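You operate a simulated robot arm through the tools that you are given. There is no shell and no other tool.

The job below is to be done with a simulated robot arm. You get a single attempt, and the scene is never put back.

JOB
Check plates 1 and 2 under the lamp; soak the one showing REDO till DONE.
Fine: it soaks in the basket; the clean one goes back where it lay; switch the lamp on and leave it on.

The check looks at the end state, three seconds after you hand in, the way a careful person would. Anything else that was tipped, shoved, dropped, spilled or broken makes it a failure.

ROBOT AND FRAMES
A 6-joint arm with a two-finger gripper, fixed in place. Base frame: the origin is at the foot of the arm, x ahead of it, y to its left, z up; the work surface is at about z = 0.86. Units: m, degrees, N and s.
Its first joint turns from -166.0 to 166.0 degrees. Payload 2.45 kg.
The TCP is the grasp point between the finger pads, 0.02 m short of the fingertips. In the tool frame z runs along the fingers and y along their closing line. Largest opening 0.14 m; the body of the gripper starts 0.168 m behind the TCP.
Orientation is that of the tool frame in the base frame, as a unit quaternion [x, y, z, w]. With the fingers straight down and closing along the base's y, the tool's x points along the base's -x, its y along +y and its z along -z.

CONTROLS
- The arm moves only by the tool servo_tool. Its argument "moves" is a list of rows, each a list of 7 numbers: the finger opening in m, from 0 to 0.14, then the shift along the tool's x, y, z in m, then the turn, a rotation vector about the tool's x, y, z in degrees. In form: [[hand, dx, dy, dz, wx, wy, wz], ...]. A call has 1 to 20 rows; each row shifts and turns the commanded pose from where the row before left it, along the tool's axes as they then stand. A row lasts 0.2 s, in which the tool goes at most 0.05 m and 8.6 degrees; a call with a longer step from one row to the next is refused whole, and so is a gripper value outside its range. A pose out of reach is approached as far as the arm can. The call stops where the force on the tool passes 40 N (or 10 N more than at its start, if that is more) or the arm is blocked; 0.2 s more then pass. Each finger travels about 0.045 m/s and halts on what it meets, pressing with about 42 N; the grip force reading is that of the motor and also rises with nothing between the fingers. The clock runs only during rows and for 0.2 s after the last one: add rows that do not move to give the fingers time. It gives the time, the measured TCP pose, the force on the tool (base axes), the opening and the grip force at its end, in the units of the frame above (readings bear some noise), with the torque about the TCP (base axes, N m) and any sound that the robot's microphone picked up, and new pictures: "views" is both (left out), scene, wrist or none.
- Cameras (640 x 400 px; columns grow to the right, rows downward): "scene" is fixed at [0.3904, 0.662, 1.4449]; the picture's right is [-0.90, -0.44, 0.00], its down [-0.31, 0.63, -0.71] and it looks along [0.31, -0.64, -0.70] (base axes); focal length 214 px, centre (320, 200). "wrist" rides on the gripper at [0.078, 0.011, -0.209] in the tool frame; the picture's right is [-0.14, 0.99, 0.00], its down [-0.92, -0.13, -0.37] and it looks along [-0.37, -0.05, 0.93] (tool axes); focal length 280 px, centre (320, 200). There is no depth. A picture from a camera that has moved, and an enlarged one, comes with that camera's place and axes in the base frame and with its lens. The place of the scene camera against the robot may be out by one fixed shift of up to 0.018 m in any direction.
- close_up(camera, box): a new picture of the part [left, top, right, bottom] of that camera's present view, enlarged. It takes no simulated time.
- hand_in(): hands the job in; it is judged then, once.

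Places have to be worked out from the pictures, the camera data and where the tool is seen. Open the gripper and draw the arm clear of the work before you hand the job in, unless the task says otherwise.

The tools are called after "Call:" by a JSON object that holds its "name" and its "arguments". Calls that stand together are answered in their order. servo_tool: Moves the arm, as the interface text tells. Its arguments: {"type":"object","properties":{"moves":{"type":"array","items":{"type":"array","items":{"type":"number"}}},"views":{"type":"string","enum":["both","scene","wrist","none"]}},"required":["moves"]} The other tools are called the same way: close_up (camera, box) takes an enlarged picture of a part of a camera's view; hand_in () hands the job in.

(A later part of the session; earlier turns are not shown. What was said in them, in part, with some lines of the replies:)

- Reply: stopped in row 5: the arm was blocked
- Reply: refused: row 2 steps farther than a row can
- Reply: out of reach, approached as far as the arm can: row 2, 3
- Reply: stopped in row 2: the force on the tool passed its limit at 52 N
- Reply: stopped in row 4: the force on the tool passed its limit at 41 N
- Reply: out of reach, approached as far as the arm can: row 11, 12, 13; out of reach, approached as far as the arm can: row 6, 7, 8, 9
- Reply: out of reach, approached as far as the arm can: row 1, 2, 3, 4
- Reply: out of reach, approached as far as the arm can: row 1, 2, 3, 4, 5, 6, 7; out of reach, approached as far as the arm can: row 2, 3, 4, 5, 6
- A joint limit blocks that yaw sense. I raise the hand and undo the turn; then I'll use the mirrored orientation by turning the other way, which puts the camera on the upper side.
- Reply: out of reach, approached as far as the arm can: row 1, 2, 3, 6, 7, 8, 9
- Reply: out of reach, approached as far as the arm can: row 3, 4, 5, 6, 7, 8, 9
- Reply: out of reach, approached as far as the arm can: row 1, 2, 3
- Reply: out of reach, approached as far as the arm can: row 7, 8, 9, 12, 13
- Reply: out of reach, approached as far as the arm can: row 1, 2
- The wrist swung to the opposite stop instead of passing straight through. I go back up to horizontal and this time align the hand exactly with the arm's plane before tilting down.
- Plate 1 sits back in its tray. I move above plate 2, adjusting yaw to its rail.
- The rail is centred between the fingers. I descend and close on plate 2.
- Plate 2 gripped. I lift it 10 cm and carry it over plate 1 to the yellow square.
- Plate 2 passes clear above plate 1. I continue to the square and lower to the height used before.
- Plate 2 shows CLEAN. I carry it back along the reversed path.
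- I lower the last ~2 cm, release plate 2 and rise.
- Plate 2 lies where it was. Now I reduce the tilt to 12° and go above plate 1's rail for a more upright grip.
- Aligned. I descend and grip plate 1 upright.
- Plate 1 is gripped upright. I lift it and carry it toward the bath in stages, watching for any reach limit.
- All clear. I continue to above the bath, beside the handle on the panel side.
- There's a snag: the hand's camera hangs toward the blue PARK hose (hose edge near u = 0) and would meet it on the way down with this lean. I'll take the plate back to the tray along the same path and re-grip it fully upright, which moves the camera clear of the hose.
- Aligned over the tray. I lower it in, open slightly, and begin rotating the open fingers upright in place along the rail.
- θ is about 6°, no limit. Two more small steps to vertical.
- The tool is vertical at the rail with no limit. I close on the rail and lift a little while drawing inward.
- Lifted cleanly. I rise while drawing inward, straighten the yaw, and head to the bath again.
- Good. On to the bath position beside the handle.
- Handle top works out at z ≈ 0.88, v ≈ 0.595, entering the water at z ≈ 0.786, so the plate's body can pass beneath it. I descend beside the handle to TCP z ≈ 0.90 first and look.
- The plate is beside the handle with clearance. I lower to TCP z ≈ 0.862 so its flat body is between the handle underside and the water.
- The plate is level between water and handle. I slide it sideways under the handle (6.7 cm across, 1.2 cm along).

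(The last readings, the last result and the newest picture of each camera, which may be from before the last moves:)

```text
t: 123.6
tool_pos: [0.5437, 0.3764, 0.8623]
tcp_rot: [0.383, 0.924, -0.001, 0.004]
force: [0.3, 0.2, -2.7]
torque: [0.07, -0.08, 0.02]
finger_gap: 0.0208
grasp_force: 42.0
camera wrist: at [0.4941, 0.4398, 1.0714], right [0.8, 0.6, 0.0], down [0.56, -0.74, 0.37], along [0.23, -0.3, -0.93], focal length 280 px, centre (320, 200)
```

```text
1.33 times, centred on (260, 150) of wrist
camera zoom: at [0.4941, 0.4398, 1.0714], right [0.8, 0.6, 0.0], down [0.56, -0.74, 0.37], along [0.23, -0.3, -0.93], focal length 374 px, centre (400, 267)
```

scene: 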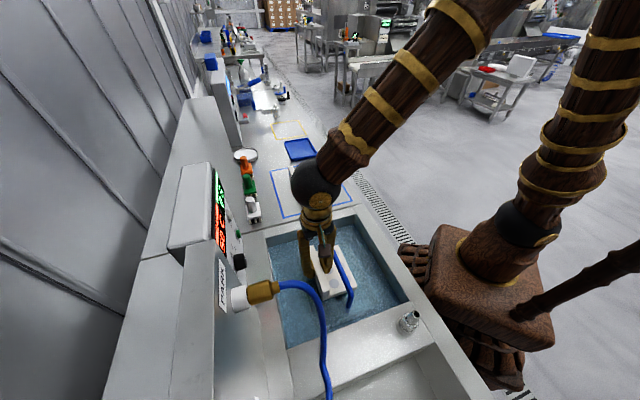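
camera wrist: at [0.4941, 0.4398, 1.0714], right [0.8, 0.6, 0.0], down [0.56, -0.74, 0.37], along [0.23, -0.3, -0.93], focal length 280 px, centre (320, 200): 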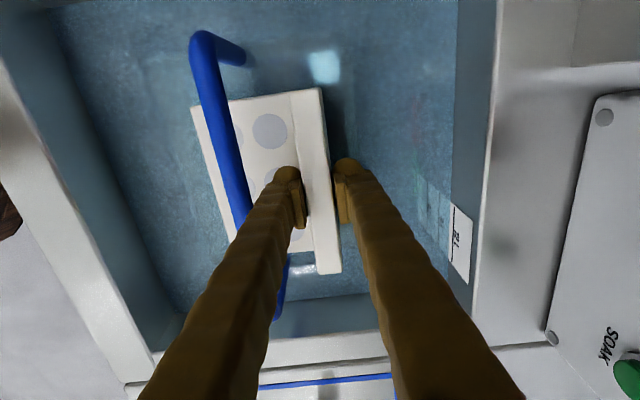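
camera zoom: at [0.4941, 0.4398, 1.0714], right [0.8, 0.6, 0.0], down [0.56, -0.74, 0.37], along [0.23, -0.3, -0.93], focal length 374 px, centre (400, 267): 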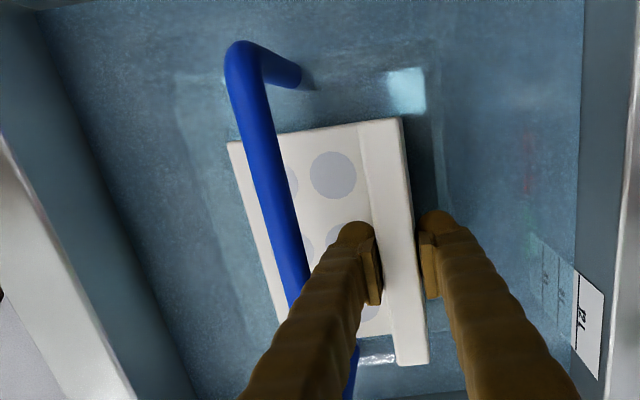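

The plate is under the handle, inside the basket outline. I lower slowly into the water, watching for contact.

Call:
{"name": "servo_tool", "arguments": {"moves": [[0.0, 0, 0, 0.012, 0, 0, 0], [0.0, 0, 0, 0.012, 0, 0, 0], [0.0, 0, 0, 0.012, 0, 0, 0], [0.0, 0, 0, 0.012, 0, 0, 0], [0.0, 0, 0, 0, 0, 0, 0]]}}

Call:
{"name": "close_up", "arguments": {"camera": "scene", "box": [270, 210, 390, 310]}}

Call:
{"name": "close_up", "arguments": {"camera": "wrist", "box": [100, 0, 420, 300]}}

```text
t: 124.8
tool_pos: [0.5422, 0.3787, 0.8141]
tcp_rot: [0.382, 0.924, -0.001, 0.003]
force: [0.5, -0.4, -3.7]
torque: [0.1, -0.09, 0.04]
finger_gap: 0.021
grasp_force: 42.1
camera wrist: at [0.494, 0.4401, 1.0236], right [0.8, 0.6, 0.0], down [0.56, -0.74, 0.37], along [0.23, -0.3, -0.93], focal length 280 px, centre (320, 200)
```

scene: 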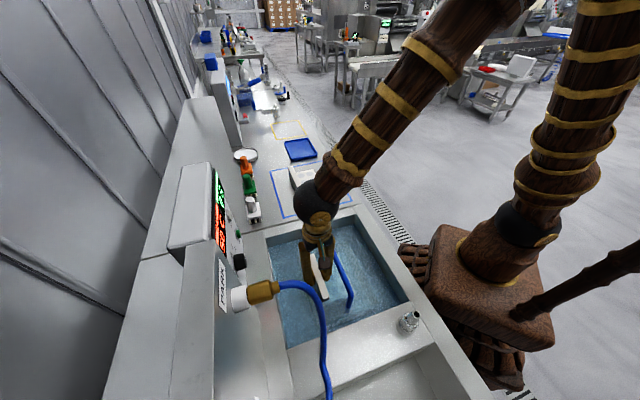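
wrist: 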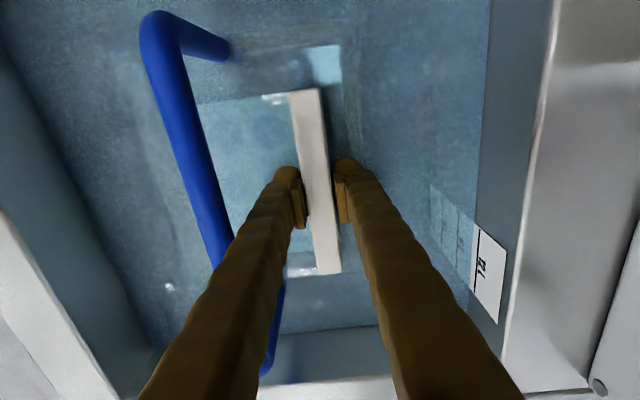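

```text
4.00 times, centred on (330, 260) of scene
camera zoom: at [0.3904, 0.662, 1.4449], right [-0.9, -0.44, 0.0], down [-0.31, 0.63, -0.71], along [0.31, -0.64, -0.7], focal length 858 px, centre (280, -40)
```

zoom: 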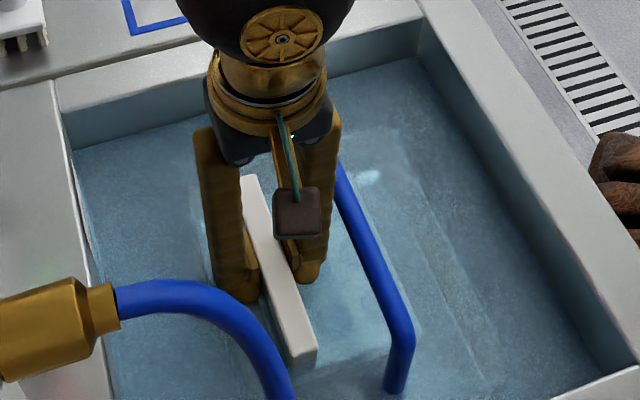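

```text
1.33 times, centred on (260, 150) of wrist
camera zoom: at [0.494, 0.4401, 1.0236], right [0.8, 0.6, 0.0], down [0.56, -0.74, 0.37], along [0.23, -0.3, -0.93], focal length 374 px, centre (400, 267)
```

zoom: 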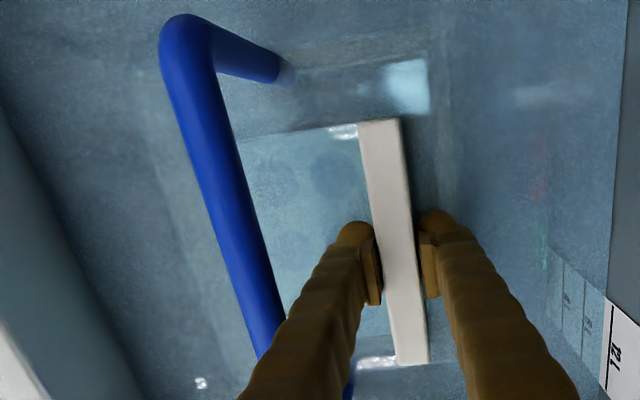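

The base is under water, no contact yet. I continue down in small steps.

Call:
{"name": "servo_tool", "arguments": {"moves": [[0.0, 0, 0, 0.007, 0, 0, 0], [0.0, 0, 0, 0.007, 0, 0, 0], [0.0, 0, 0, 0.007, 0, 0, 0], [0.0, 0, 0, 0, 0, 0, 0]], "views": "none"}}

Call:
{"name": "servo_tool", "arguments": {"moves": [[0.0, 0, 0, 0.006, 0, 0, 0], [0.0, 0, 0, 0.006, 0, 0, 0], [0.0, 0, 0, 0, 0, 0, 0]]}}

Call:
{"name": "close_up", "arguments": {"camera": "wrist", "box": [100, 0, 420, 300]}}

```text
t: 125.8
tool_pos: [0.5427, 0.3777, 0.7929]
tcp_rot: [0.381, 0.924, -0.001, 0.003]
force: [-1.0, -0.2, -4.0]
torque: [0.07, -0.06, 0.01]
finger_gap: 0.0207
grasp_force: 41.6
```

```text
t: 126.6
tool_pos: [0.5429, 0.3771, 0.7809]
tcp_rot: [0.383, 0.924, -0.001, 0.004]
force: [0.0, -0.2, -3.2]
torque: [0.07, -0.1, -0.02]
finger_gap: 0.0208
grasp_force: 41.7
camera wrist: at [0.4942, 0.4401, 0.9911], right [0.8, 0.6, 0.0], down [0.56, -0.74, 0.37], along [0.23, -0.3, -0.93], focal length 280 px, centre (320, 200)
```

scene: 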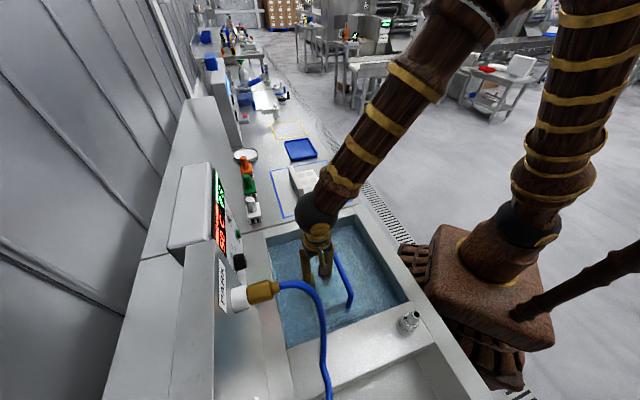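
wrist: 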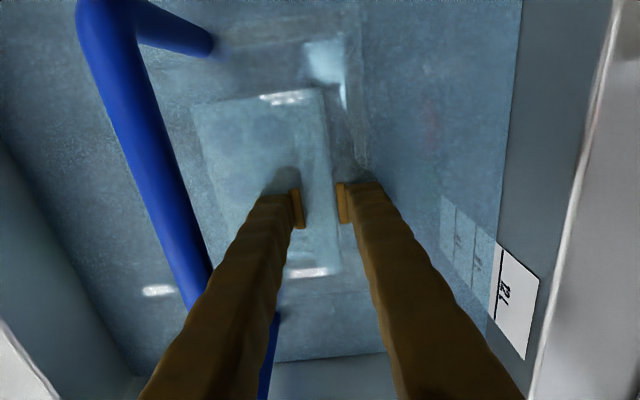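

```text
1.33 times, centred on (260, 150) of wrist
camera zoom: at [0.4942, 0.4401, 0.9911], right [0.8, 0.6, 0.0], down [0.56, -0.74, 0.37], along [0.23, -0.3, -0.93], focal length 374 px, centre (400, 267)
```

zoom: 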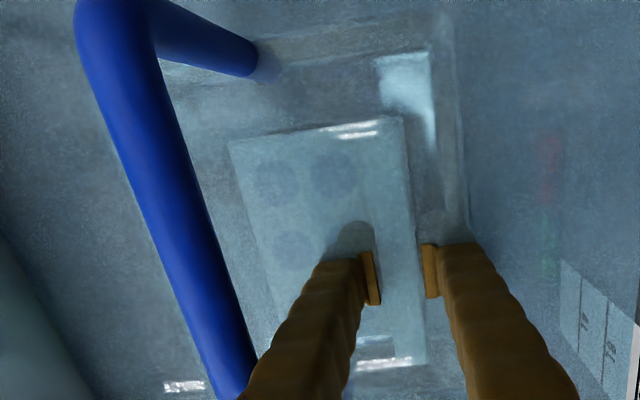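

Under water I can now see the plate inside the basket walls. I shift 4 mm away from the basket wall and keep lowering to find the floor.

Call:
{"name": "servo_tool", "arguments": {"moves": [[0.0, 0, -0.004, 0, 0, 0, 0], [0.0, 0, 0, 0.005, 0, 0, 0], [0.0, 0, 0, 0.005, 0, 0, 0], [0.0, 0, 0, 0, 0, 0, 0]], "views": "none"}}

Call:
{"name": "servo_tool", "arguments": {"moves": [[0.0, 0, 0, 0.004, 0, 0, 0], [0.0, 0, 0, 0.004, 0, 0, 0], [0.0, 0, 0, 0, 0, 0, 0]]}}

Call:
{"name": "close_up", "arguments": {"camera": "wrist", "box": [100, 0, 420, 300]}}

Call:
{"name": "close_up", "arguments": {"camera": "scene", "box": [270, 210, 390, 310]}}

```text
t: 127.6
tool_pos: [0.5404, 0.3731, 0.7711]
tcp_rot: [0.383, 0.924, -0.001, 0.004]
force: [1.0, 0.5, -4.2]
torque: [0.03, -0.07, 0.0]
finger_gap: 0.021
grasp_force: 41.6
```

```text
t: 128.4
tool_pos: [0.5404, 0.3738, 0.7641]
tcp_rot: [0.382, 0.924, 0.0, 0.003]
force: [0.4, 0.2, -4.2]
torque: [0.05, -0.1, 0.02]
finger_gap: 0.0208
grasp_force: 42.4
camera wrist: at [0.4912, 0.436, 0.9735], right [0.8, 0.6, 0.0], down [0.56, -0.74, 0.37], along [0.23, -0.3, -0.93], focal length 280 px, centre (320, 200)
```

scene: 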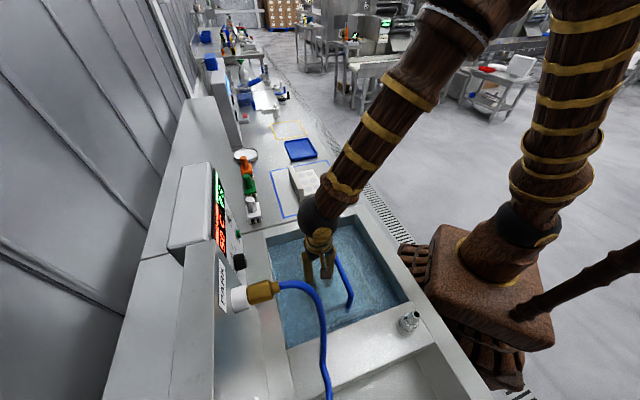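
wrist: 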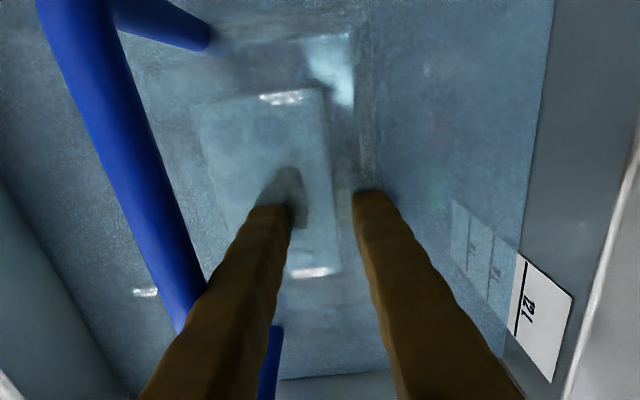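

```text
1.33 times, centred on (260, 150) of wrist
camera zoom: at [0.4912, 0.436, 0.9735], right [0.8, 0.6, 0.0], down [0.56, -0.74, 0.37], along [0.23, -0.3, -0.93], focal length 374 px, centre (400, 267)
```

zoom: 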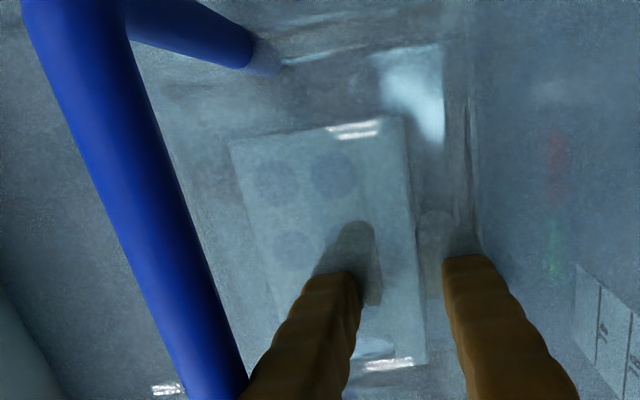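

```text
4.00 times, centred on (330, 260) of scene
camera zoom: at [0.3904, 0.662, 1.4449], right [-0.9, -0.44, 0.0], down [-0.31, 0.63, -0.71], along [0.31, -0.64, -0.7], focal length 858 px, centre (280, -40)
```

zoom: 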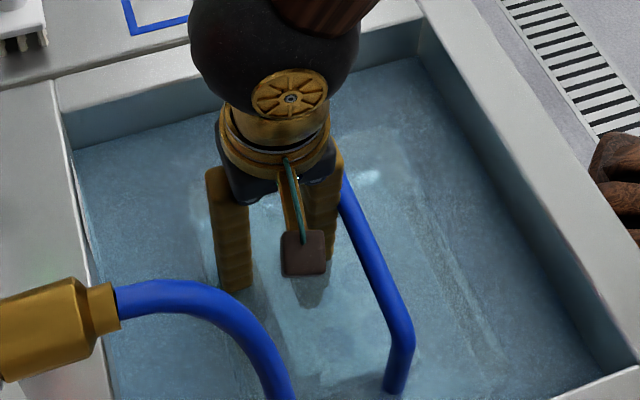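

Still no floor contact at TCP z 0.764. I continue, keeping the gripper body above the handle.

Call:
{"name": "servo_tool", "arguments": {"moves": [[0.0, 0, 0, 0.004, 0, 0, 0], [0.0, 0, 0, 0.004, 0, 0, 0], [0.0, 0, 0, 0.004, 0, 0, 0], [0.0, 0, 0, 0, 0, 0, 0]], "views": "none"}}

```text
t: 129.4
tool_pos: [0.5413, 0.3736, 0.7522]
tcp_rot: [0.383, 0.924, 0.001, 0.003]
force: [3.1, -2.1, 35.2]
torque: [-0.01, -0.08, 0.0]
finger_gap: 0.0208
grasp_force: 42.1
```

Contact: 35 N upward with no torque — the plate stands on the basket floor (bottom ≈ 0.70). I relax 2 mm, open just enough, and look.

Call:
{"name": "servo_tool", "arguments": {"moves": [[0.0, 0, 0, -0.002, 0, 0, 0], [0.028, 0, 0, 0, 0, 0, 0], [0.034, 0, 0, 0, 0, 0, 0], [0.034, 0, 0, 0, 0, 0, 0]]}}

Call:
{"name": "close_up", "arguments": {"camera": "wrist", "box": [100, 0, 420, 300]}}

```text
t: 130.4
tool_pos: [0.5395, 0.374, 0.7541]
tcp_rot: [0.383, 0.924, -0.001, 0.003]
force: [-0.2, -0.2, -0.1]
torque: [-0.01, 0.01, 0.01]
finger_gap: 0.034
grasp_force: 0.0
camera wrist: at [0.4909, 0.4365, 0.9629], right [0.8, 0.6, 0.0], down [0.56, -0.74, 0.37], along [0.23, -0.3, -0.93], focal length 280 px, centre (320, 200)
```

scene: 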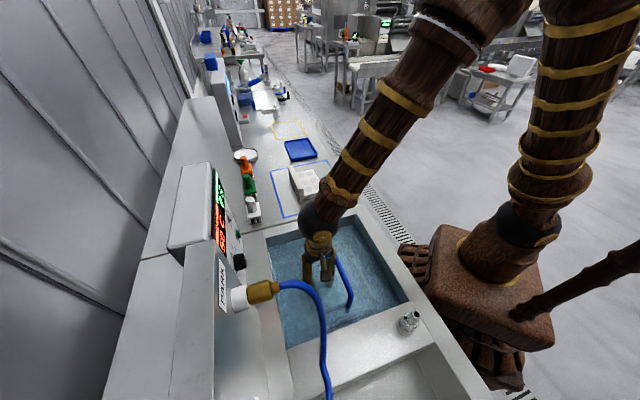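
wrist: 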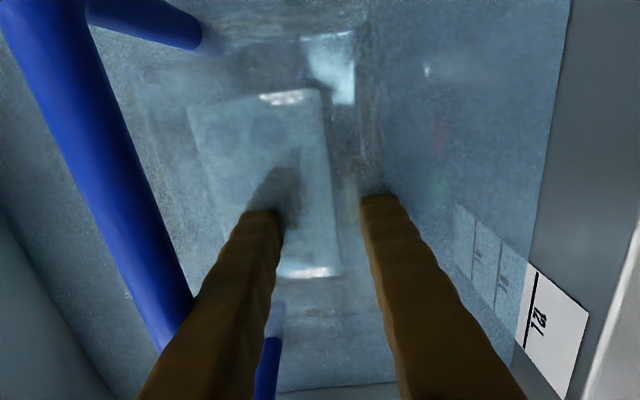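

```text
1.33 times, centred on (260, 150) of wrist
camera zoom: at [0.4909, 0.4365, 0.9629], right [0.8, 0.6, 0.0], down [0.56, -0.74, 0.37], along [0.23, -0.3, -0.93], focal length 374 px, centre (400, 267)
```

zoom: 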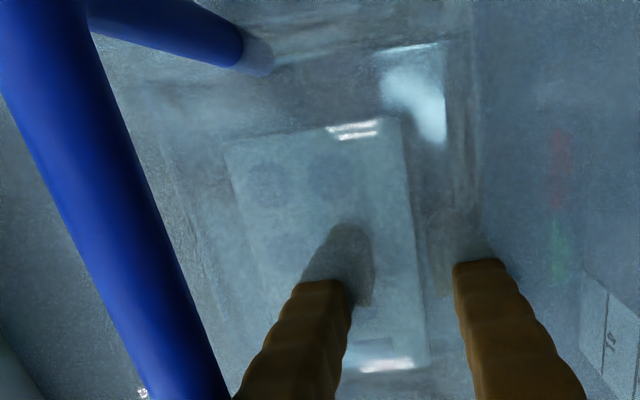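

The plate rests flat in the basket. I raise the hand straight up.

Call:
{"name": "servo_tool", "arguments": {"moves": [[0.034, 0, 0, -0.01, 0, 0, 0], [0.034, 0, 0, -0.03, 0, 0, 0], [0.034, 0, 0, -0.04, 0, 0, 0], [0.034, 0, 0, -0.045, 0, 0, 0], [0.034, 0, 0, -0.045, 0, 0, 0], [0.034, 0, 0, -0.045, 0, 0, 0], [0.034, 0, 0, -0.045, 0, 0, 0], [0.034, 0, 0, -0.045, 0, 0, 0], [0.034, 0, 0, 0, 0, 0, 0]]}}

Call:
{"name": "close_up", "arguments": {"camera": "wrist", "box": [100, 0, 420, 250]}}

Call:
{"name": "close_up", "arguments": {"camera": "scene", "box": [190, 180, 430, 340]}}

Call:
{"name": "close_up", "arguments": {"camera": "wrist", "box": [400, 50, 640, 350]}}

```text
t: 132.4
tool_pos: [0.5393, 0.3746, 1.0611]
tcp_rot: [0.382, 0.924, -0.001, 0.003]
force: [0.9, -0.7, 1.0]
torque: [0.01, -0.02, -0.03]
finger_gap: 0.0339
grasp_force: 0.1
camera wrist: at [0.4903, 0.4378, 1.2703], right [0.8, 0.6, 0.0], down [0.56, -0.74, 0.37], along [0.23, -0.3, -0.93], focal length 280 px, centre (320, 200)
```

scene: 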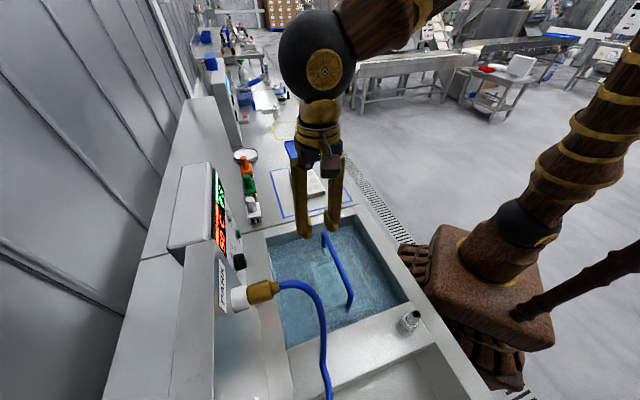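
wrist: 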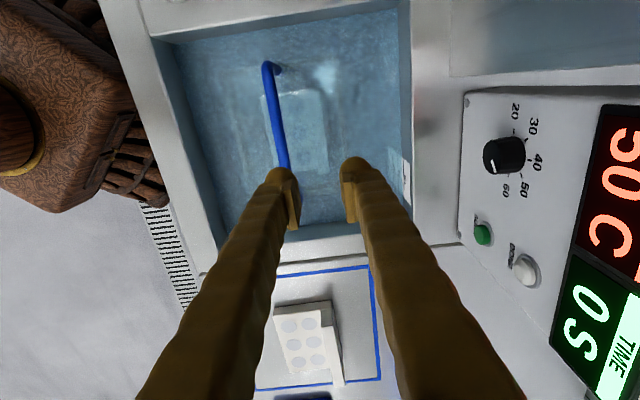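

```text
1.60 times, centred on (260, 125) of wrist
camera zoom: at [0.4903, 0.4378, 1.2703], right [0.8, 0.6, 0.0], down [0.56, -0.74, 0.37], along [0.23, -0.3, -0.93], focal length 449 px, centre (416, 320)
```

zoom: 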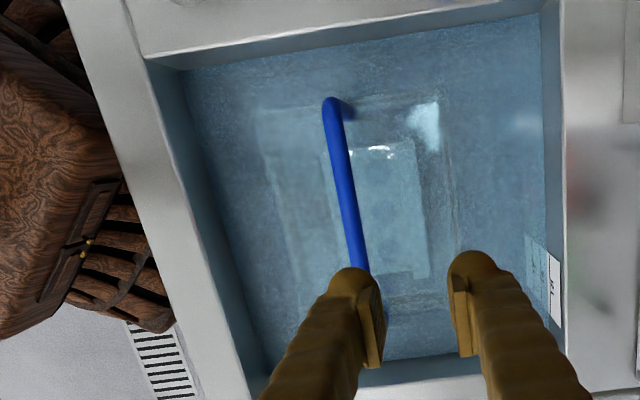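

```text
2.50 times, centred on (310, 260) of scene
camera zoom: at [0.3904, 0.662, 1.4449], right [-0.9, -0.44, 0.0], down [-0.31, 0.63, -0.71], along [0.31, -0.64, -0.7], focal length 536 px, centre (345, 50)
```

zoom: 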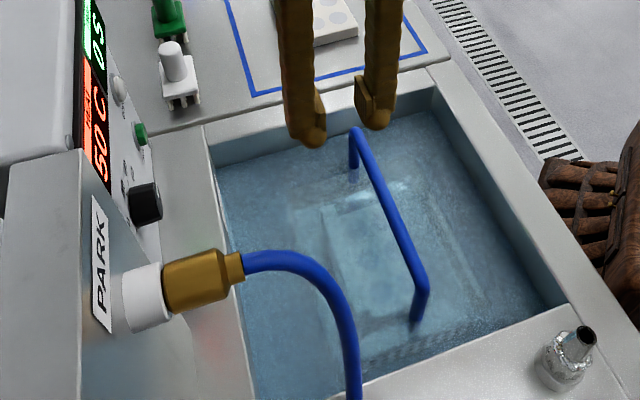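

```text
1.33 times, centred on (520, 200) of wrist
camera zoom: at [0.4903, 0.4378, 1.2703], right [0.8, 0.6, 0.0], down [0.56, -0.74, 0.37], along [0.23, -0.3, -0.93], focal length 374 px, centre (53, 200)
```

zoom: 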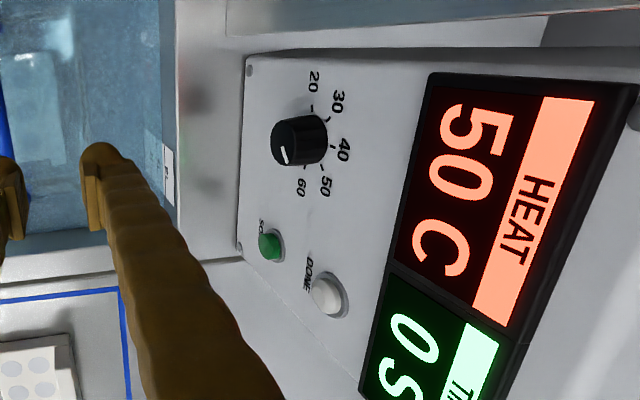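

Plate 1 lies in the basket, TIME still 0 S, so SOAK must be pressed. Triangulation puts the SOAK button at (0.768, 0.423, 0.946) on a vertical panel face. I yaw the hand by 90° so it can lean toward the panel, and close the fingers.

Call:
{"name": "servo_tool", "arguments": {"moves": [[0.0, 0, 0, 0, 0, 0, -8.2], [0.0, 0, 0, 0, 0, 0, -8.2], [0.0, 0, 0, 0, 0, 0, -8.2], [0.0, 0, 0, 0, 0, 0, -8.2], [0.0, 0, 0, 0, 0, 0, -8.2], [0.0, 0, 0, 0, 0, 0, -8.2], [0.0, 0, 0, 0, 0, 0, -8.2], [0.0, 0, 0, 0, 0, 0, -8.2], [0.0, 0, 0, 0, 0, 0, -8.2], [0.0, 0, 0, 0, 0, 0, -8.2], [0.0, 0, 0, 0, 0, 0, -8.0], [0.0, 0, 0, 0, 0, -7.5, 0], [0.0, 0, 0, 0, 0, -7.5, 0], [0.0, 0, 0, 0, 0, -7.5, 0], [0.0, 0, 0, 0, 0, -7.5, 0], [0.0, 0, 0, 0, 0, 0, 0]]}}

Call:
{"name": "close_up", "arguments": {"camera": "wrist", "box": [160, 50, 480, 250]}}

```text
t: 135.8
tool_pos: [0.5398, 0.3744, 1.0585]
tcp_rot: [-0.371, 0.892, 0.097, 0.241]
force: [-0.4, -0.4, -1.2]
torque: [-0.01, -0.01, 0.0]
finger_gap: 0.0
grasp_force: 29.1
camera wrist: at [0.4087, 0.2601, 1.2007], right [-0.62, 0.78, 0.06], down [0.52, 0.35, 0.78], along [0.59, 0.52, -0.62], focal length 280 px, centre (320, 200)
```

scene: 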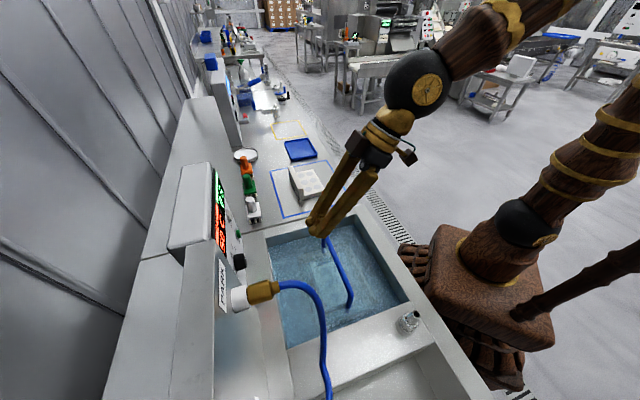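
wrist: 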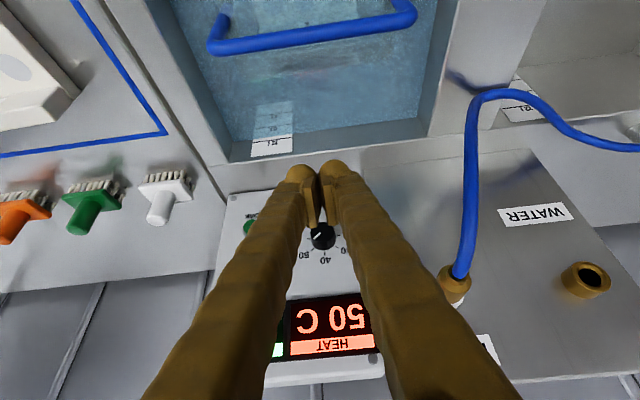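

```text
2.00 times, centred on (320, 150) of wrist
camera zoom: at [0.4087, 0.2601, 1.2007], right [-0.62, 0.78, 0.06], down [0.52, 0.35, 0.78], along [0.59, 0.52, -0.62], focal length 561 px, centre (320, 300)
```

zoom: 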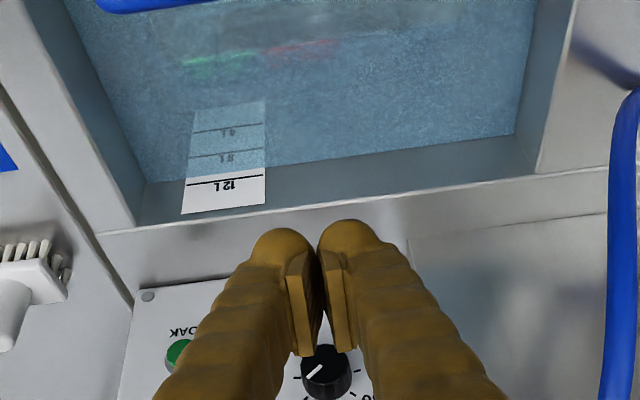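

SOAK confirmed at about (u 0.245, v 0.842, z 0.947). I move the closed fingertips to about 2.5 cm in front of it.

Call:
{"name": "servo_tool", "arguments": {"moves": [[0.0, -0.012, -0.0213, 0.027, 0, 0, 0], [0.0, -0.012, -0.0213, 0.027, 0, 0, 0], [0.0, -0.012, -0.0213, 0.027, 0, 0, 0], [0.0, -0.012, -0.0213, 0.027, 0, 0, 0], [0.0, -0.012, -0.0213, 0.027, 0, 0, 0], [0.0, -0.012, -0.0213, 0.027, 0, 0, 0], [0.0, 0, 0, 0, 0, 0, 0]]}}

Call:
{"name": "close_up", "arguments": {"camera": "wrist", "box": [200, 80, 440, 280]}}

Call:
{"name": "close_up", "arguments": {"camera": "scene", "box": [200, 190, 300, 290]}}

```text
t: 137.4
tool_pos: [0.7326, 0.3848, 0.9551]
tcp_rot: [-0.37, 0.892, 0.097, 0.241]
force: [-0.7, 0.0, 0.4]
torque: [0.01, 0.01, -0.04]
finger_gap: 0.0
grasp_force: 29.3
camera wrist: at [0.6027, 0.2716, 1.0978], right [-0.62, 0.78, 0.06], down [0.52, 0.35, 0.78], along [0.59, 0.51, -0.62], focal length 280 px, centre (320, 200)
```

scene: 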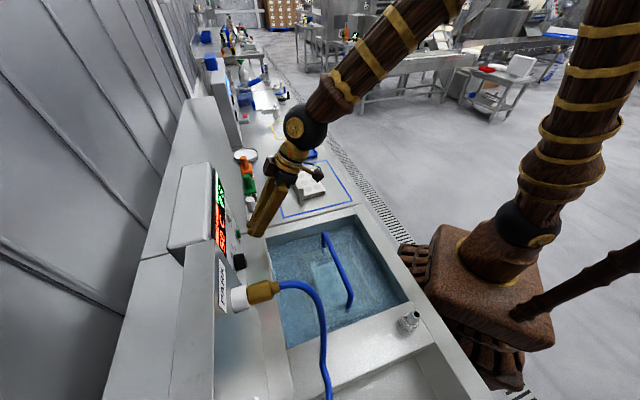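
wrist: 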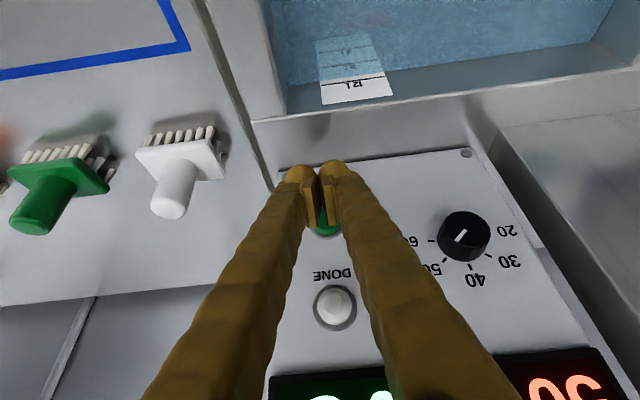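

```text
2.00 times, centred on (320, 180) of wrist
camera zoom: at [0.6027, 0.2716, 1.0978], right [-0.62, 0.78, 0.06], down [0.52, 0.35, 0.78], along [0.59, 0.51, -0.62], focal length 561 px, centre (320, 240)
```

zoom: 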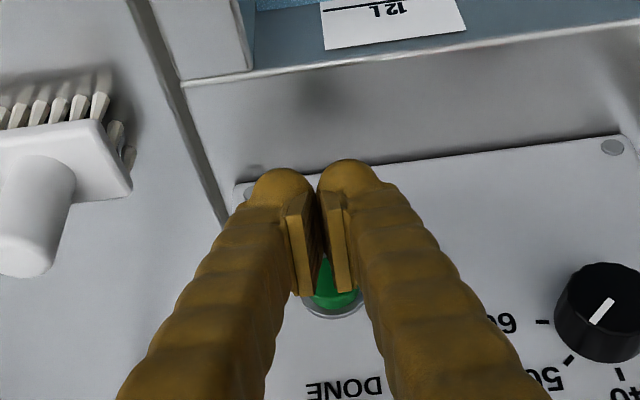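

```text
4.00 times, centred on (250, 240) of scene
camera zoom: at [0.3904, 0.662, 1.4449], right [-0.9, -0.44, 0.0], down [-0.31, 0.63, -0.71], along [0.31, -0.64, -0.7], focal length 858 px, centre (600, 40)
```

zoom: 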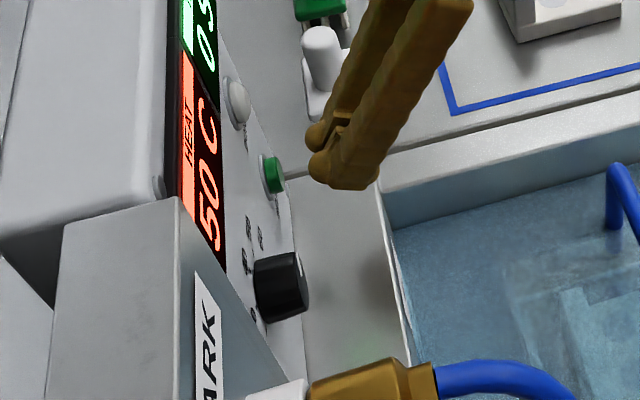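

The fingertips are straight in front of the button. I push toward the panel with small steps.

Call:
{"name": "servo_tool", "arguments": {"moves": [[0.0, -0.00866, 0, 0.005, 0, 0, 0], [0.0, -0.0052, 0, 0.003, 0, 0, 0], [0.0, -0.0026, 0, 0.0015, 0, 0, 0], [0.0, -0.0026, 0, 0.0015, 0, 0, 0], [0.0, -0.00173, 0, 0.001, 0, 0, 0], [0.0, -0.00173, 0, 0.001, 0, 0, 0], [0.0, -0.00173, 0, 0.001, 0, 0, 0], [0.0, 0, 0, 0, 0, 0, 0]]}}

Call:
{"name": "close_up", "arguments": {"camera": "scene", "box": [200, 190, 300, 290]}}

```text
t: 139.2
tool_pos: [0.7512, 0.4054, 0.9546]
tcp_rot: [-0.371, 0.892, 0.097, 0.241]
force: [-1.5, -1.3, -1.0]
torque: [-0.01, 0.01, -0.03]
finger_gap: 0.0062
grasp_force: 29.4
heard: click
camera wrist: at [0.6208, 0.291, 1.0972], right [-0.62, 0.78, 0.06], down [0.52, 0.35, 0.78], along [0.59, 0.51, -0.62], focal length 280 px, centre (320, 200)
```

scene: 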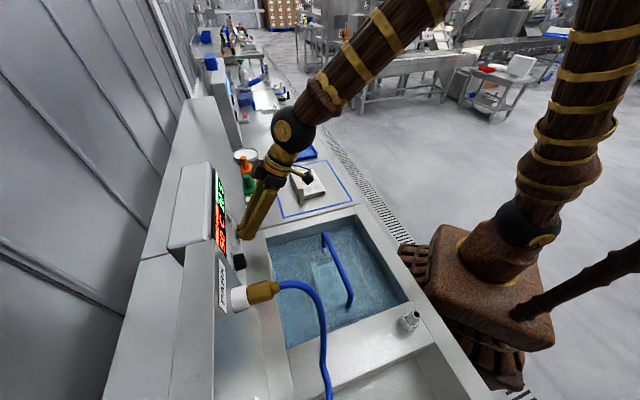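
wrist: 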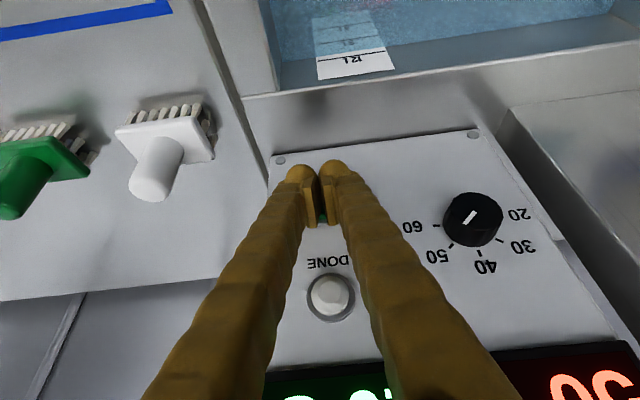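

```text
4.00 times, centred on (250, 240) of scene
camera zoom: at [0.3904, 0.662, 1.4449], right [-0.9, -0.44, 0.0], down [-0.31, 0.63, -0.71], along [0.31, -0.64, -0.7], focal length 858 px, centre (600, 40)
```

zoom: 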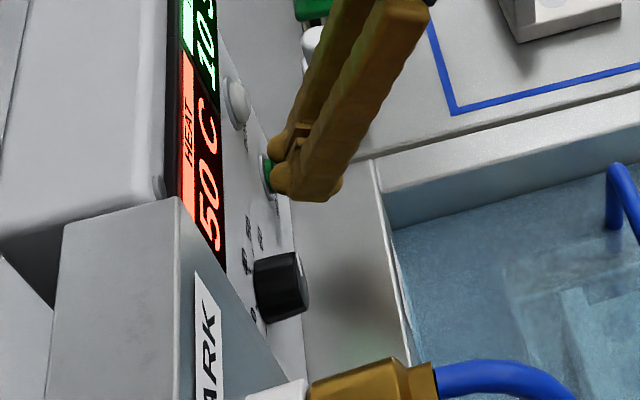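

A click was heard and the display now shows 10 S. I back away from the panel and let the time run.

Call:
{"name": "servo_tool", "arguments": {"moves": [[0.0, 0.0087, 0, -0.005, 0, 0, 0], [0.0, 0.026, 0, -0.015, 0, 0, 0], [0.0, 0.026, 0, -0.015, 0, 0, 0], [0.0, 0.02, 0, -0.035, 0, 0, 0], [0.0, 0.02, 0, -0.035, 0, 0, 0], [0.0, 0, 0, -0.04, 0, 0, 0], [0.0, 0, 0, 0, 0, 0, 0]]}}

Call:
{"name": "close_up", "arguments": {"camera": "wrist", "box": [160, 120, 480, 400]}}

Call:
{"name": "close_up", "arguments": {"camera": "scene", "box": [190, 160, 310, 280]}}

```text
t: 140.8
tool_pos: [0.6378, 0.2933, 1.0325]
tcp_rot: [-0.37, 0.892, 0.097, 0.241]
force: [0.2, -0.5, -0.2]
torque: [-0.02, 0.01, -0.02]
finger_gap: 0.0001
grasp_force: 29.4
camera wrist: at [0.5081, 0.1794, 1.1753], right [-0.62, 0.78, 0.06], down [0.52, 0.35, 0.78], along [0.59, 0.51, -0.62], focal length 280 px, centre (320, 200)
```

scene: 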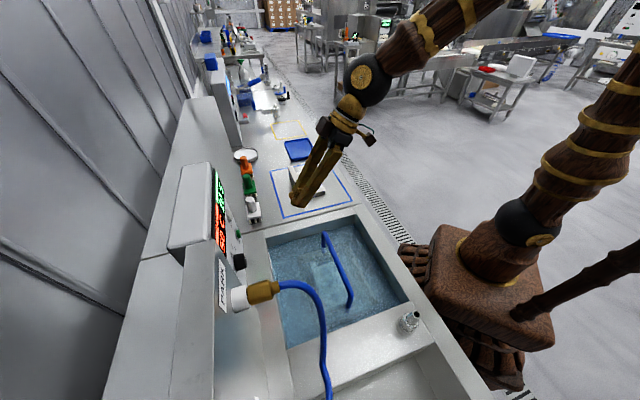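
wrist: 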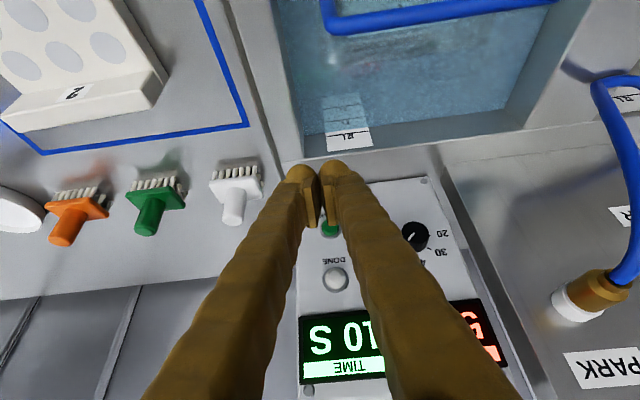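

```text
1.43 times, centred on (320, 260) of wrist
camera zoom: at [0.5081, 0.1794, 1.1753], right [-0.62, 0.78, 0.06], down [0.52, 0.35, 0.78], along [0.59, 0.51, -0.62], focal length 401 px, centre (320, 114)
```

zoom: 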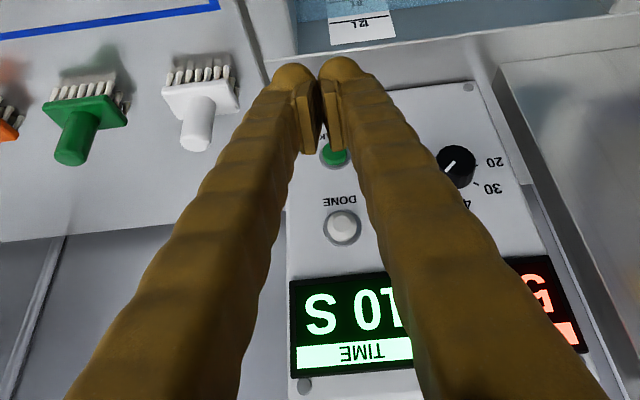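

```text
3.33 times, centred on (250, 220) of scene
camera zoom: at [0.3904, 0.662, 1.4449], right [-0.9, -0.44, 0.0], down [-0.31, 0.63, -0.71], along [0.31, -0.64, -0.7], focal length 715 px, centre (553, 133)
```

zoom: 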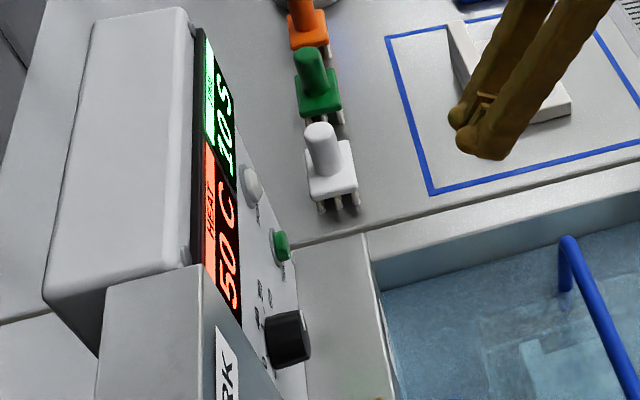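

I wait a few seconds with the fingers open and watch the display.

Call:
{"name": "servo_tool", "arguments": {"moves": [[0.1, 0, 0, 0, 0, 0, 0], [0.14, 0, 0, 0, 0, 0, 0], [0.14, 0, 0, 0, 0, 0, 0], [0.14, 0, 0, 0, 0, 0, 0], [0.14, 0, 0, 0, 0, 0, 0], [0.14, 0, 0, 0, 0, 0, 0], [0.14, 0, 0, 0, 0, 0, 0], [0.14, 0, 0, 0, 0, 0, 0], [0.14, 0, 0, 0, 0, 0, 0], [0.14, 0, 0, 0, 0, 0, 0]]}}

Call:
{"name": "close_up", "arguments": {"camera": "wrist", "box": [200, 120, 480, 400]}}

```text
t: 143.0
tool_pos: [0.6389, 0.2943, 1.033]
tcp_rot: [-0.37, 0.892, 0.097, 0.241]
force: [-0.8, -0.4, -0.3]
torque: [0.01, 0.02, 0.01]
finger_gap: 0.1401
grasp_force: 0.1
camera wrist: at [0.5083, 0.1796, 1.1752], right [-0.62, 0.78, 0.06], down [0.52, 0.35, 0.78], along [0.59, 0.51, -0.62], focal length 280 px, centre (320, 200)
```

scene: 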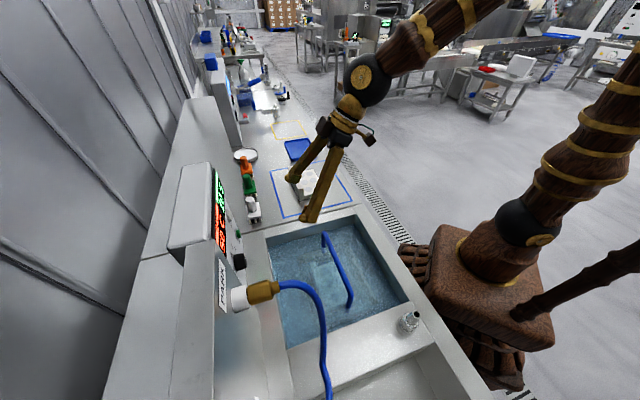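
wrist: 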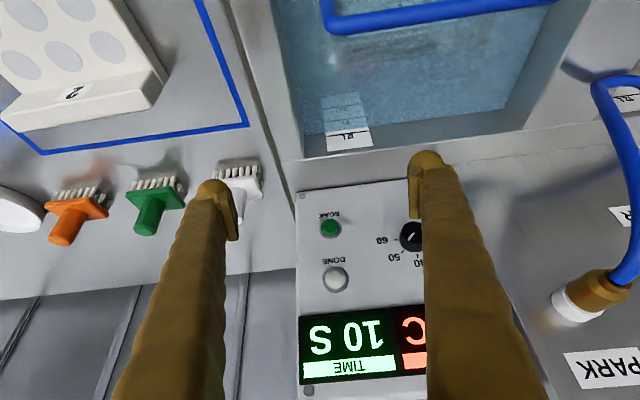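

```text
1.43 times, centred on (340, 260) of wrist
camera zoom: at [0.5083, 0.1796, 1.1752], right [-0.62, 0.78, 0.06], down [0.52, 0.35, 0.78], along [0.59, 0.51, -0.62], focal length 401 px, centre (291, 114)
```

zoom: 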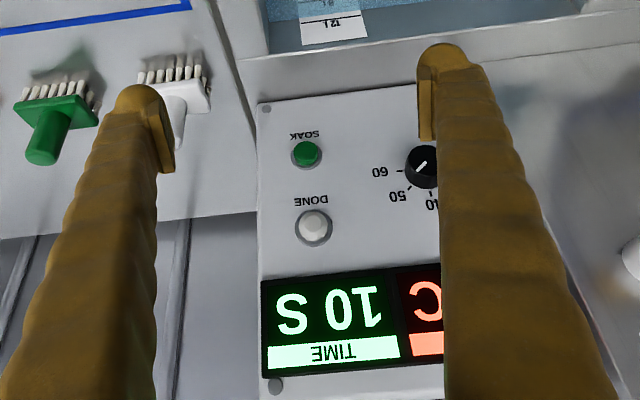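

Still 10 S. I wait longer.

Call:
{"name": "servo_tool", "arguments": {"moves": [[0.14, 0, 0, 0, 0, 0, 0], [0.14, 0, 0, 0, 0, 0, 0], [0.14, 0, 0, 0, 0, 0, 0], [0.14, 0, 0, 0, 0, 0, 0], [0.14, 0, 0, 0, 0, 0, 0], [0.14, 0, 0, 0, 0, 0, 0], [0.14, 0, 0, 0, 0, 0, 0], [0.14, 0, 0, 0, 0, 0, 0], [0.14, 0, 0, 0, 0, 0, 0], [0.14, 0, 0, 0, 0, 0, 0], [0.14, 0, 0, 0, 0, 0, 0], [0.14, 0, 0, 0, 0, 0, 0], [0.14, 0, 0, 0, 0, 0, 0], [0.14, 0, 0, 0, 0, 0, 0], [0.14, 0, 0, 0, 0, 0, 0], [0.14, 0, 0, 0, 0, 0, 0], [0.14, 0, 0, 0, 0, 0, 0], [0.14, 0, 0, 0, 0, 0, 0]], "views": "wrist"}}

Call:
{"name": "close_up", "arguments": {"camera": "wrist", "box": [200, 120, 480, 400]}}

Call:
{"name": "close_up", "arguments": {"camera": "scene", "box": [190, 160, 310, 280]}}

```text
t: 146.8
tool_pos: [0.6392, 0.2934, 1.0333]
tcp_rot: [-0.371, 0.892, 0.097, 0.241]
force: [-0.3, -0.7, 1.1]
torque: [-0.02, 0.02, 0.03]
finger_gap: 0.14
grasp_force: 0.1
camera wrist: at [0.5083, 0.1796, 1.1752], right [-0.62, 0.78, 0.06], down [0.52, 0.35, 0.78], along [0.59, 0.51, -0.62], focal length 280 px, centre (320, 200)
```

wrist: 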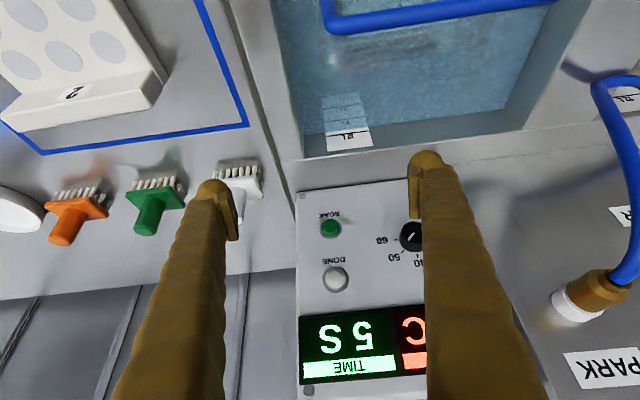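

```text
1.43 times, centred on (340, 260) of wrist
camera zoom: at [0.5083, 0.1796, 1.1752], right [-0.62, 0.78, 0.06], down [0.52, 0.35, 0.78], along [0.59, 0.51, -0.62], focal length 401 px, centre (291, 114)
```

zoom: 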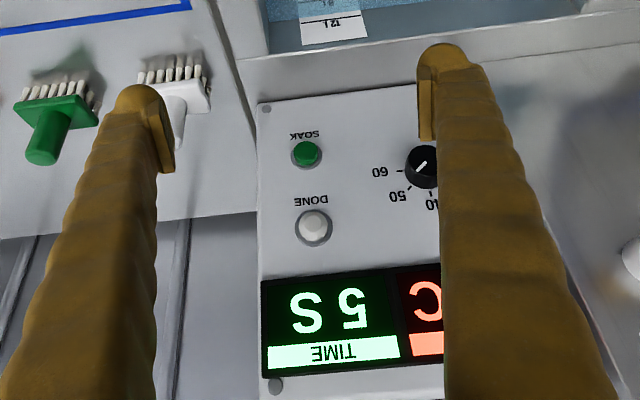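

```text
3.33 times, centred on (250, 220) of scene
camera zoom: at [0.3904, 0.662, 1.4449], right [-0.9, -0.44, 0.0], down [-0.31, 0.63, -0.71], along [0.31, -0.64, -0.7], focal length 715 px, centre (553, 133)
```

zoom: 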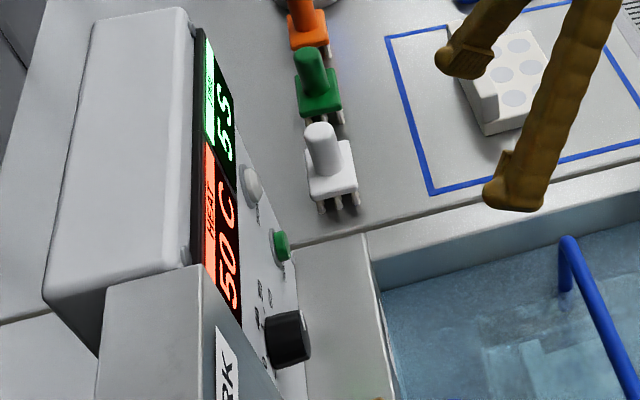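

It counts down in 5-second steps: 5 S now. I wait on until DONE lights.

Call:
{"name": "servo_tool", "arguments": {"moves": [[0.14, 0, 0, 0, 0, 0, 0], [0.14, 0, 0, 0, 0, 0, 0], [0.14, 0, 0, 0, 0, 0, 0], [0.14, 0, 0, 0, 0, 0, 0], [0.14, 0, 0, 0, 0, 0, 0], [0.14, 0, 0, 0, 0, 0, 0], [0.14, 0, 0, 0, 0, 0, 0], [0.14, 0, 0, 0, 0, 0, 0], [0.14, 0, 0, 0, 0, 0, 0], [0.14, 0, 0, 0, 0, 0, 0], [0.14, 0, 0, 0, 0, 0, 0], [0.14, 0, 0, 0, 0, 0, 0], [0.14, 0, 0, 0, 0, 0, 0], [0.14, 0, 0, 0, 0, 0, 0], [0.14, 0, 0, 0, 0, 0, 0], [0.14, 0, 0, 0, 0, 0, 0], [0.14, 0, 0, 0, 0, 0, 0], [0.14, 0, 0, 0, 0, 0, 0], [0.14, 0, 0, 0, 0, 0, 0], [0.14, 0, 0, 0, 0, 0, 0]], "views": "wrist"}}

Call:
{"name": "close_up", "arguments": {"camera": "wrist", "box": [200, 120, 480, 400]}}

```text
t: 151.0
tool_pos: [0.639, 0.2935, 1.0335]
tcp_rot: [-0.371, 0.892, 0.096, 0.24]
force: [-0.8, -0.2, -0.7]
torque: [0.02, 0.0, 0.03]
finger_gap: 0.14
grasp_force: 0.0
camera wrist: at [0.5083, 0.1796, 1.1752], right [-0.62, 0.78, 0.06], down [0.52, 0.35, 0.78], along [0.59, 0.51, -0.62], focal length 280 px, centre (320, 200)
```

wrist: 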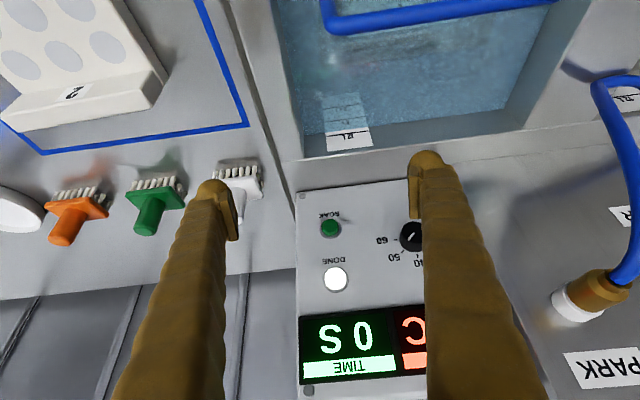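

```text
1.43 times, centred on (340, 260) of wrist
camera zoom: at [0.5083, 0.1796, 1.1752], right [-0.62, 0.78, 0.06], down [0.52, 0.35, 0.78], along [0.59, 0.51, -0.62], focal length 401 px, centre (291, 114)
```

zoom: 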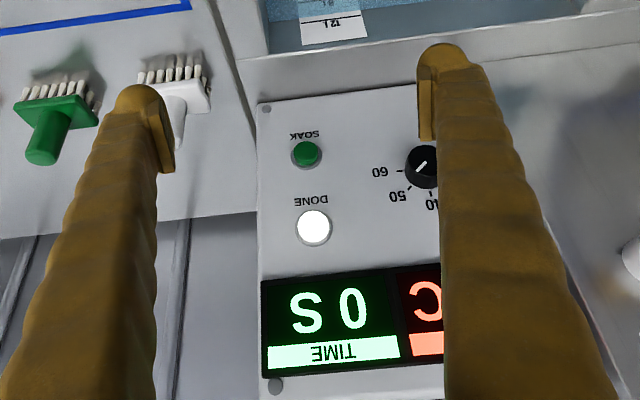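

DONE is lit and TIME is 0 S. I raise the hand clear of the work and take a final look at everything.

Call:
{"name": "servo_tool", "arguments": {"moves": [[0.14, -0.02, 0, -0.0346, 0, 0, 0], [0.14, -0.02, 0, -0.0346, 0, 0, 0], [0.14, -0.02, 0, -0.0346, 0, 0, 0], [0.14, -0.02, 0, -0.0346, 0, 0, 0], [0.14, -0.02, 0, -0.0346, 0, 0, 0], [0.14, 0.02, 0, 0, 0, 7.5, 0], [0.14, 0.02, 0, 0, 0, 7.5, 0], [0.14, 0.02, 0, 0, 0, 7.5, 0], [0.14, 0.02, 0, 0, 0, 7.5, 0], [0.14, 0, 0, 0, 0, 0, 0]]}}

Call:
{"name": "close_up", "arguments": {"camera": "scene", "box": [190, 60, 390, 200]}}

Call:
{"name": "close_up", "arguments": {"camera": "scene", "box": [190, 170, 430, 340]}}

Call:
{"name": "close_up", "arguments": {"camera": "scene", "box": [250, 120, 370, 220]}}

```text
t: 153.2
tool_pos: [0.5829, 0.2388, 1.2047]
tcp_rot: [-0.383, 0.924, -0.003, 0.001]
force: [0.7, 1.1, -0.2]
torque: [0.01, 0.02, 0.02]
finger_gap: 0.1399
grasp_force: 0.1
camera wrist: at [0.5193, 0.1922, 1.4147], right [-0.6, 0.8, -0.01], down [0.74, 0.56, 0.37], along [0.3, 0.22, -0.93], focal length 280 px, centre (320, 200)
```

scene: 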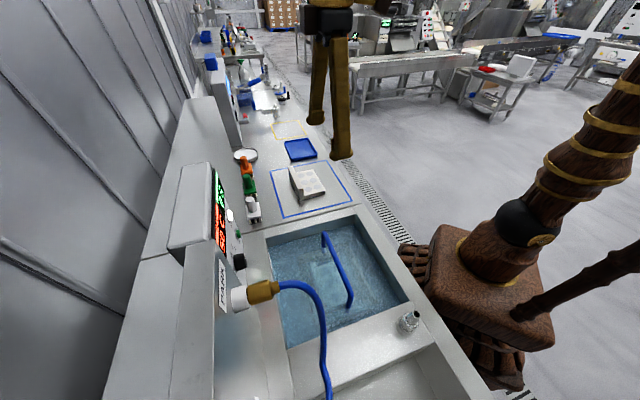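
wrist: 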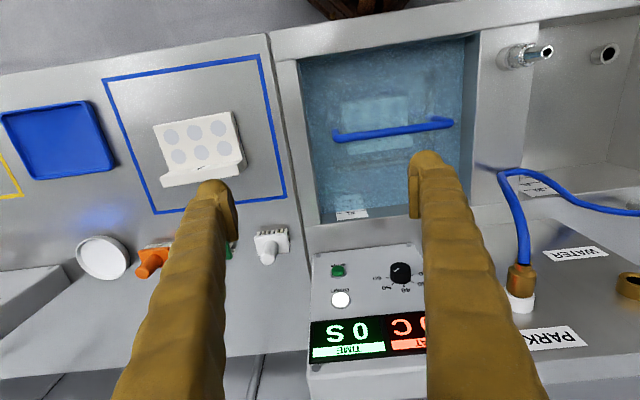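

```text
2.86 times, centred on (290, 130) of scene
camera zoom: at [0.3904, 0.662, 1.4449], right [-0.9, -0.44, 0.0], down [-0.31, 0.63, -0.71], along [0.31, -0.64, -0.7], focal length 613 px, centre (406, 400)
```

zoom: 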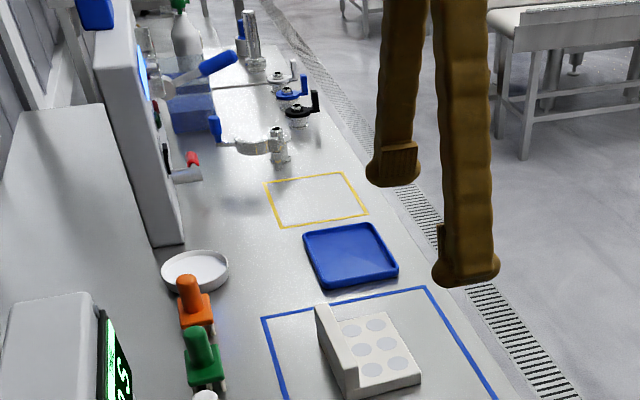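

```text
2.35 times, centred on (310, 255) of scene
camera zoom: at [0.3904, 0.662, 1.4449], right [-0.9, -0.44, 0.0], down [-0.31, 0.63, -0.71], along [0.31, -0.64, -0.7], focal length 505 px, centre (344, 71)
```

zoom: 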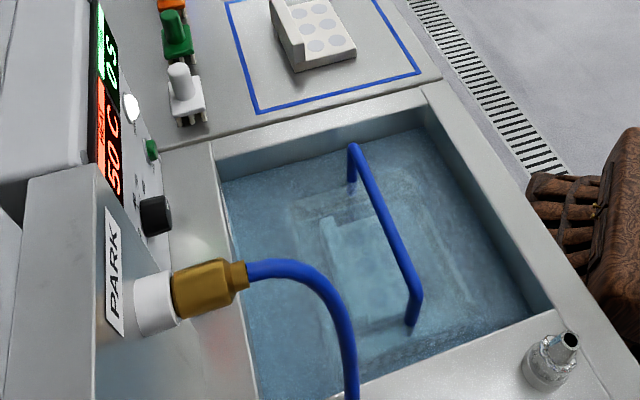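

```text
4.00 times, centred on (310, 170) of scene
camera zoom: at [0.3904, 0.662, 1.4449], right [-0.9, -0.44, 0.0], down [-0.31, 0.63, -0.71], along [0.31, -0.64, -0.7], focal length 858 px, centre (360, 320)
```

zoom: 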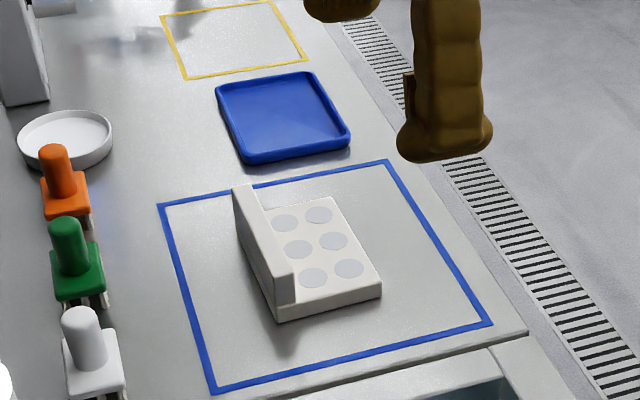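

Everything checks out in the final pictures:
- The lamp is on.
- Plate 2, which showed CLEAN, is back where it lay.
- Plate 1, which showed REDO, has soaked in the basket and DONE is lit.
- The gripper is open and clear of the work, and nothing else has moved.

I hand in.

Call:
{"name": "hand_in", "arguments": {}}

```text
The job is handed in.
```

I handed the job in. Plate 1 showed REDO under the lamp, so I soaked it; plate 2 showed CLEAN and is back where it lay in the blue frame.

- **Soak:** plate 1 is in the basket in the bath. I pressed SOAK, it counted down from 10 seconds, and DONE lit. I left the plate in the basket, since you didn't say where it should go afterwards.
- **Lamp:** it is on and left on. The first press of the switch did not latch, so I pressed it a second time.
- **Surroundings:** the gripper is open and raised clear of the bench. In the final pictures nothing else looked moved, tipped or spilled. Plate 3, on the lower shelf, was never touched but was out of view in those last pictures.
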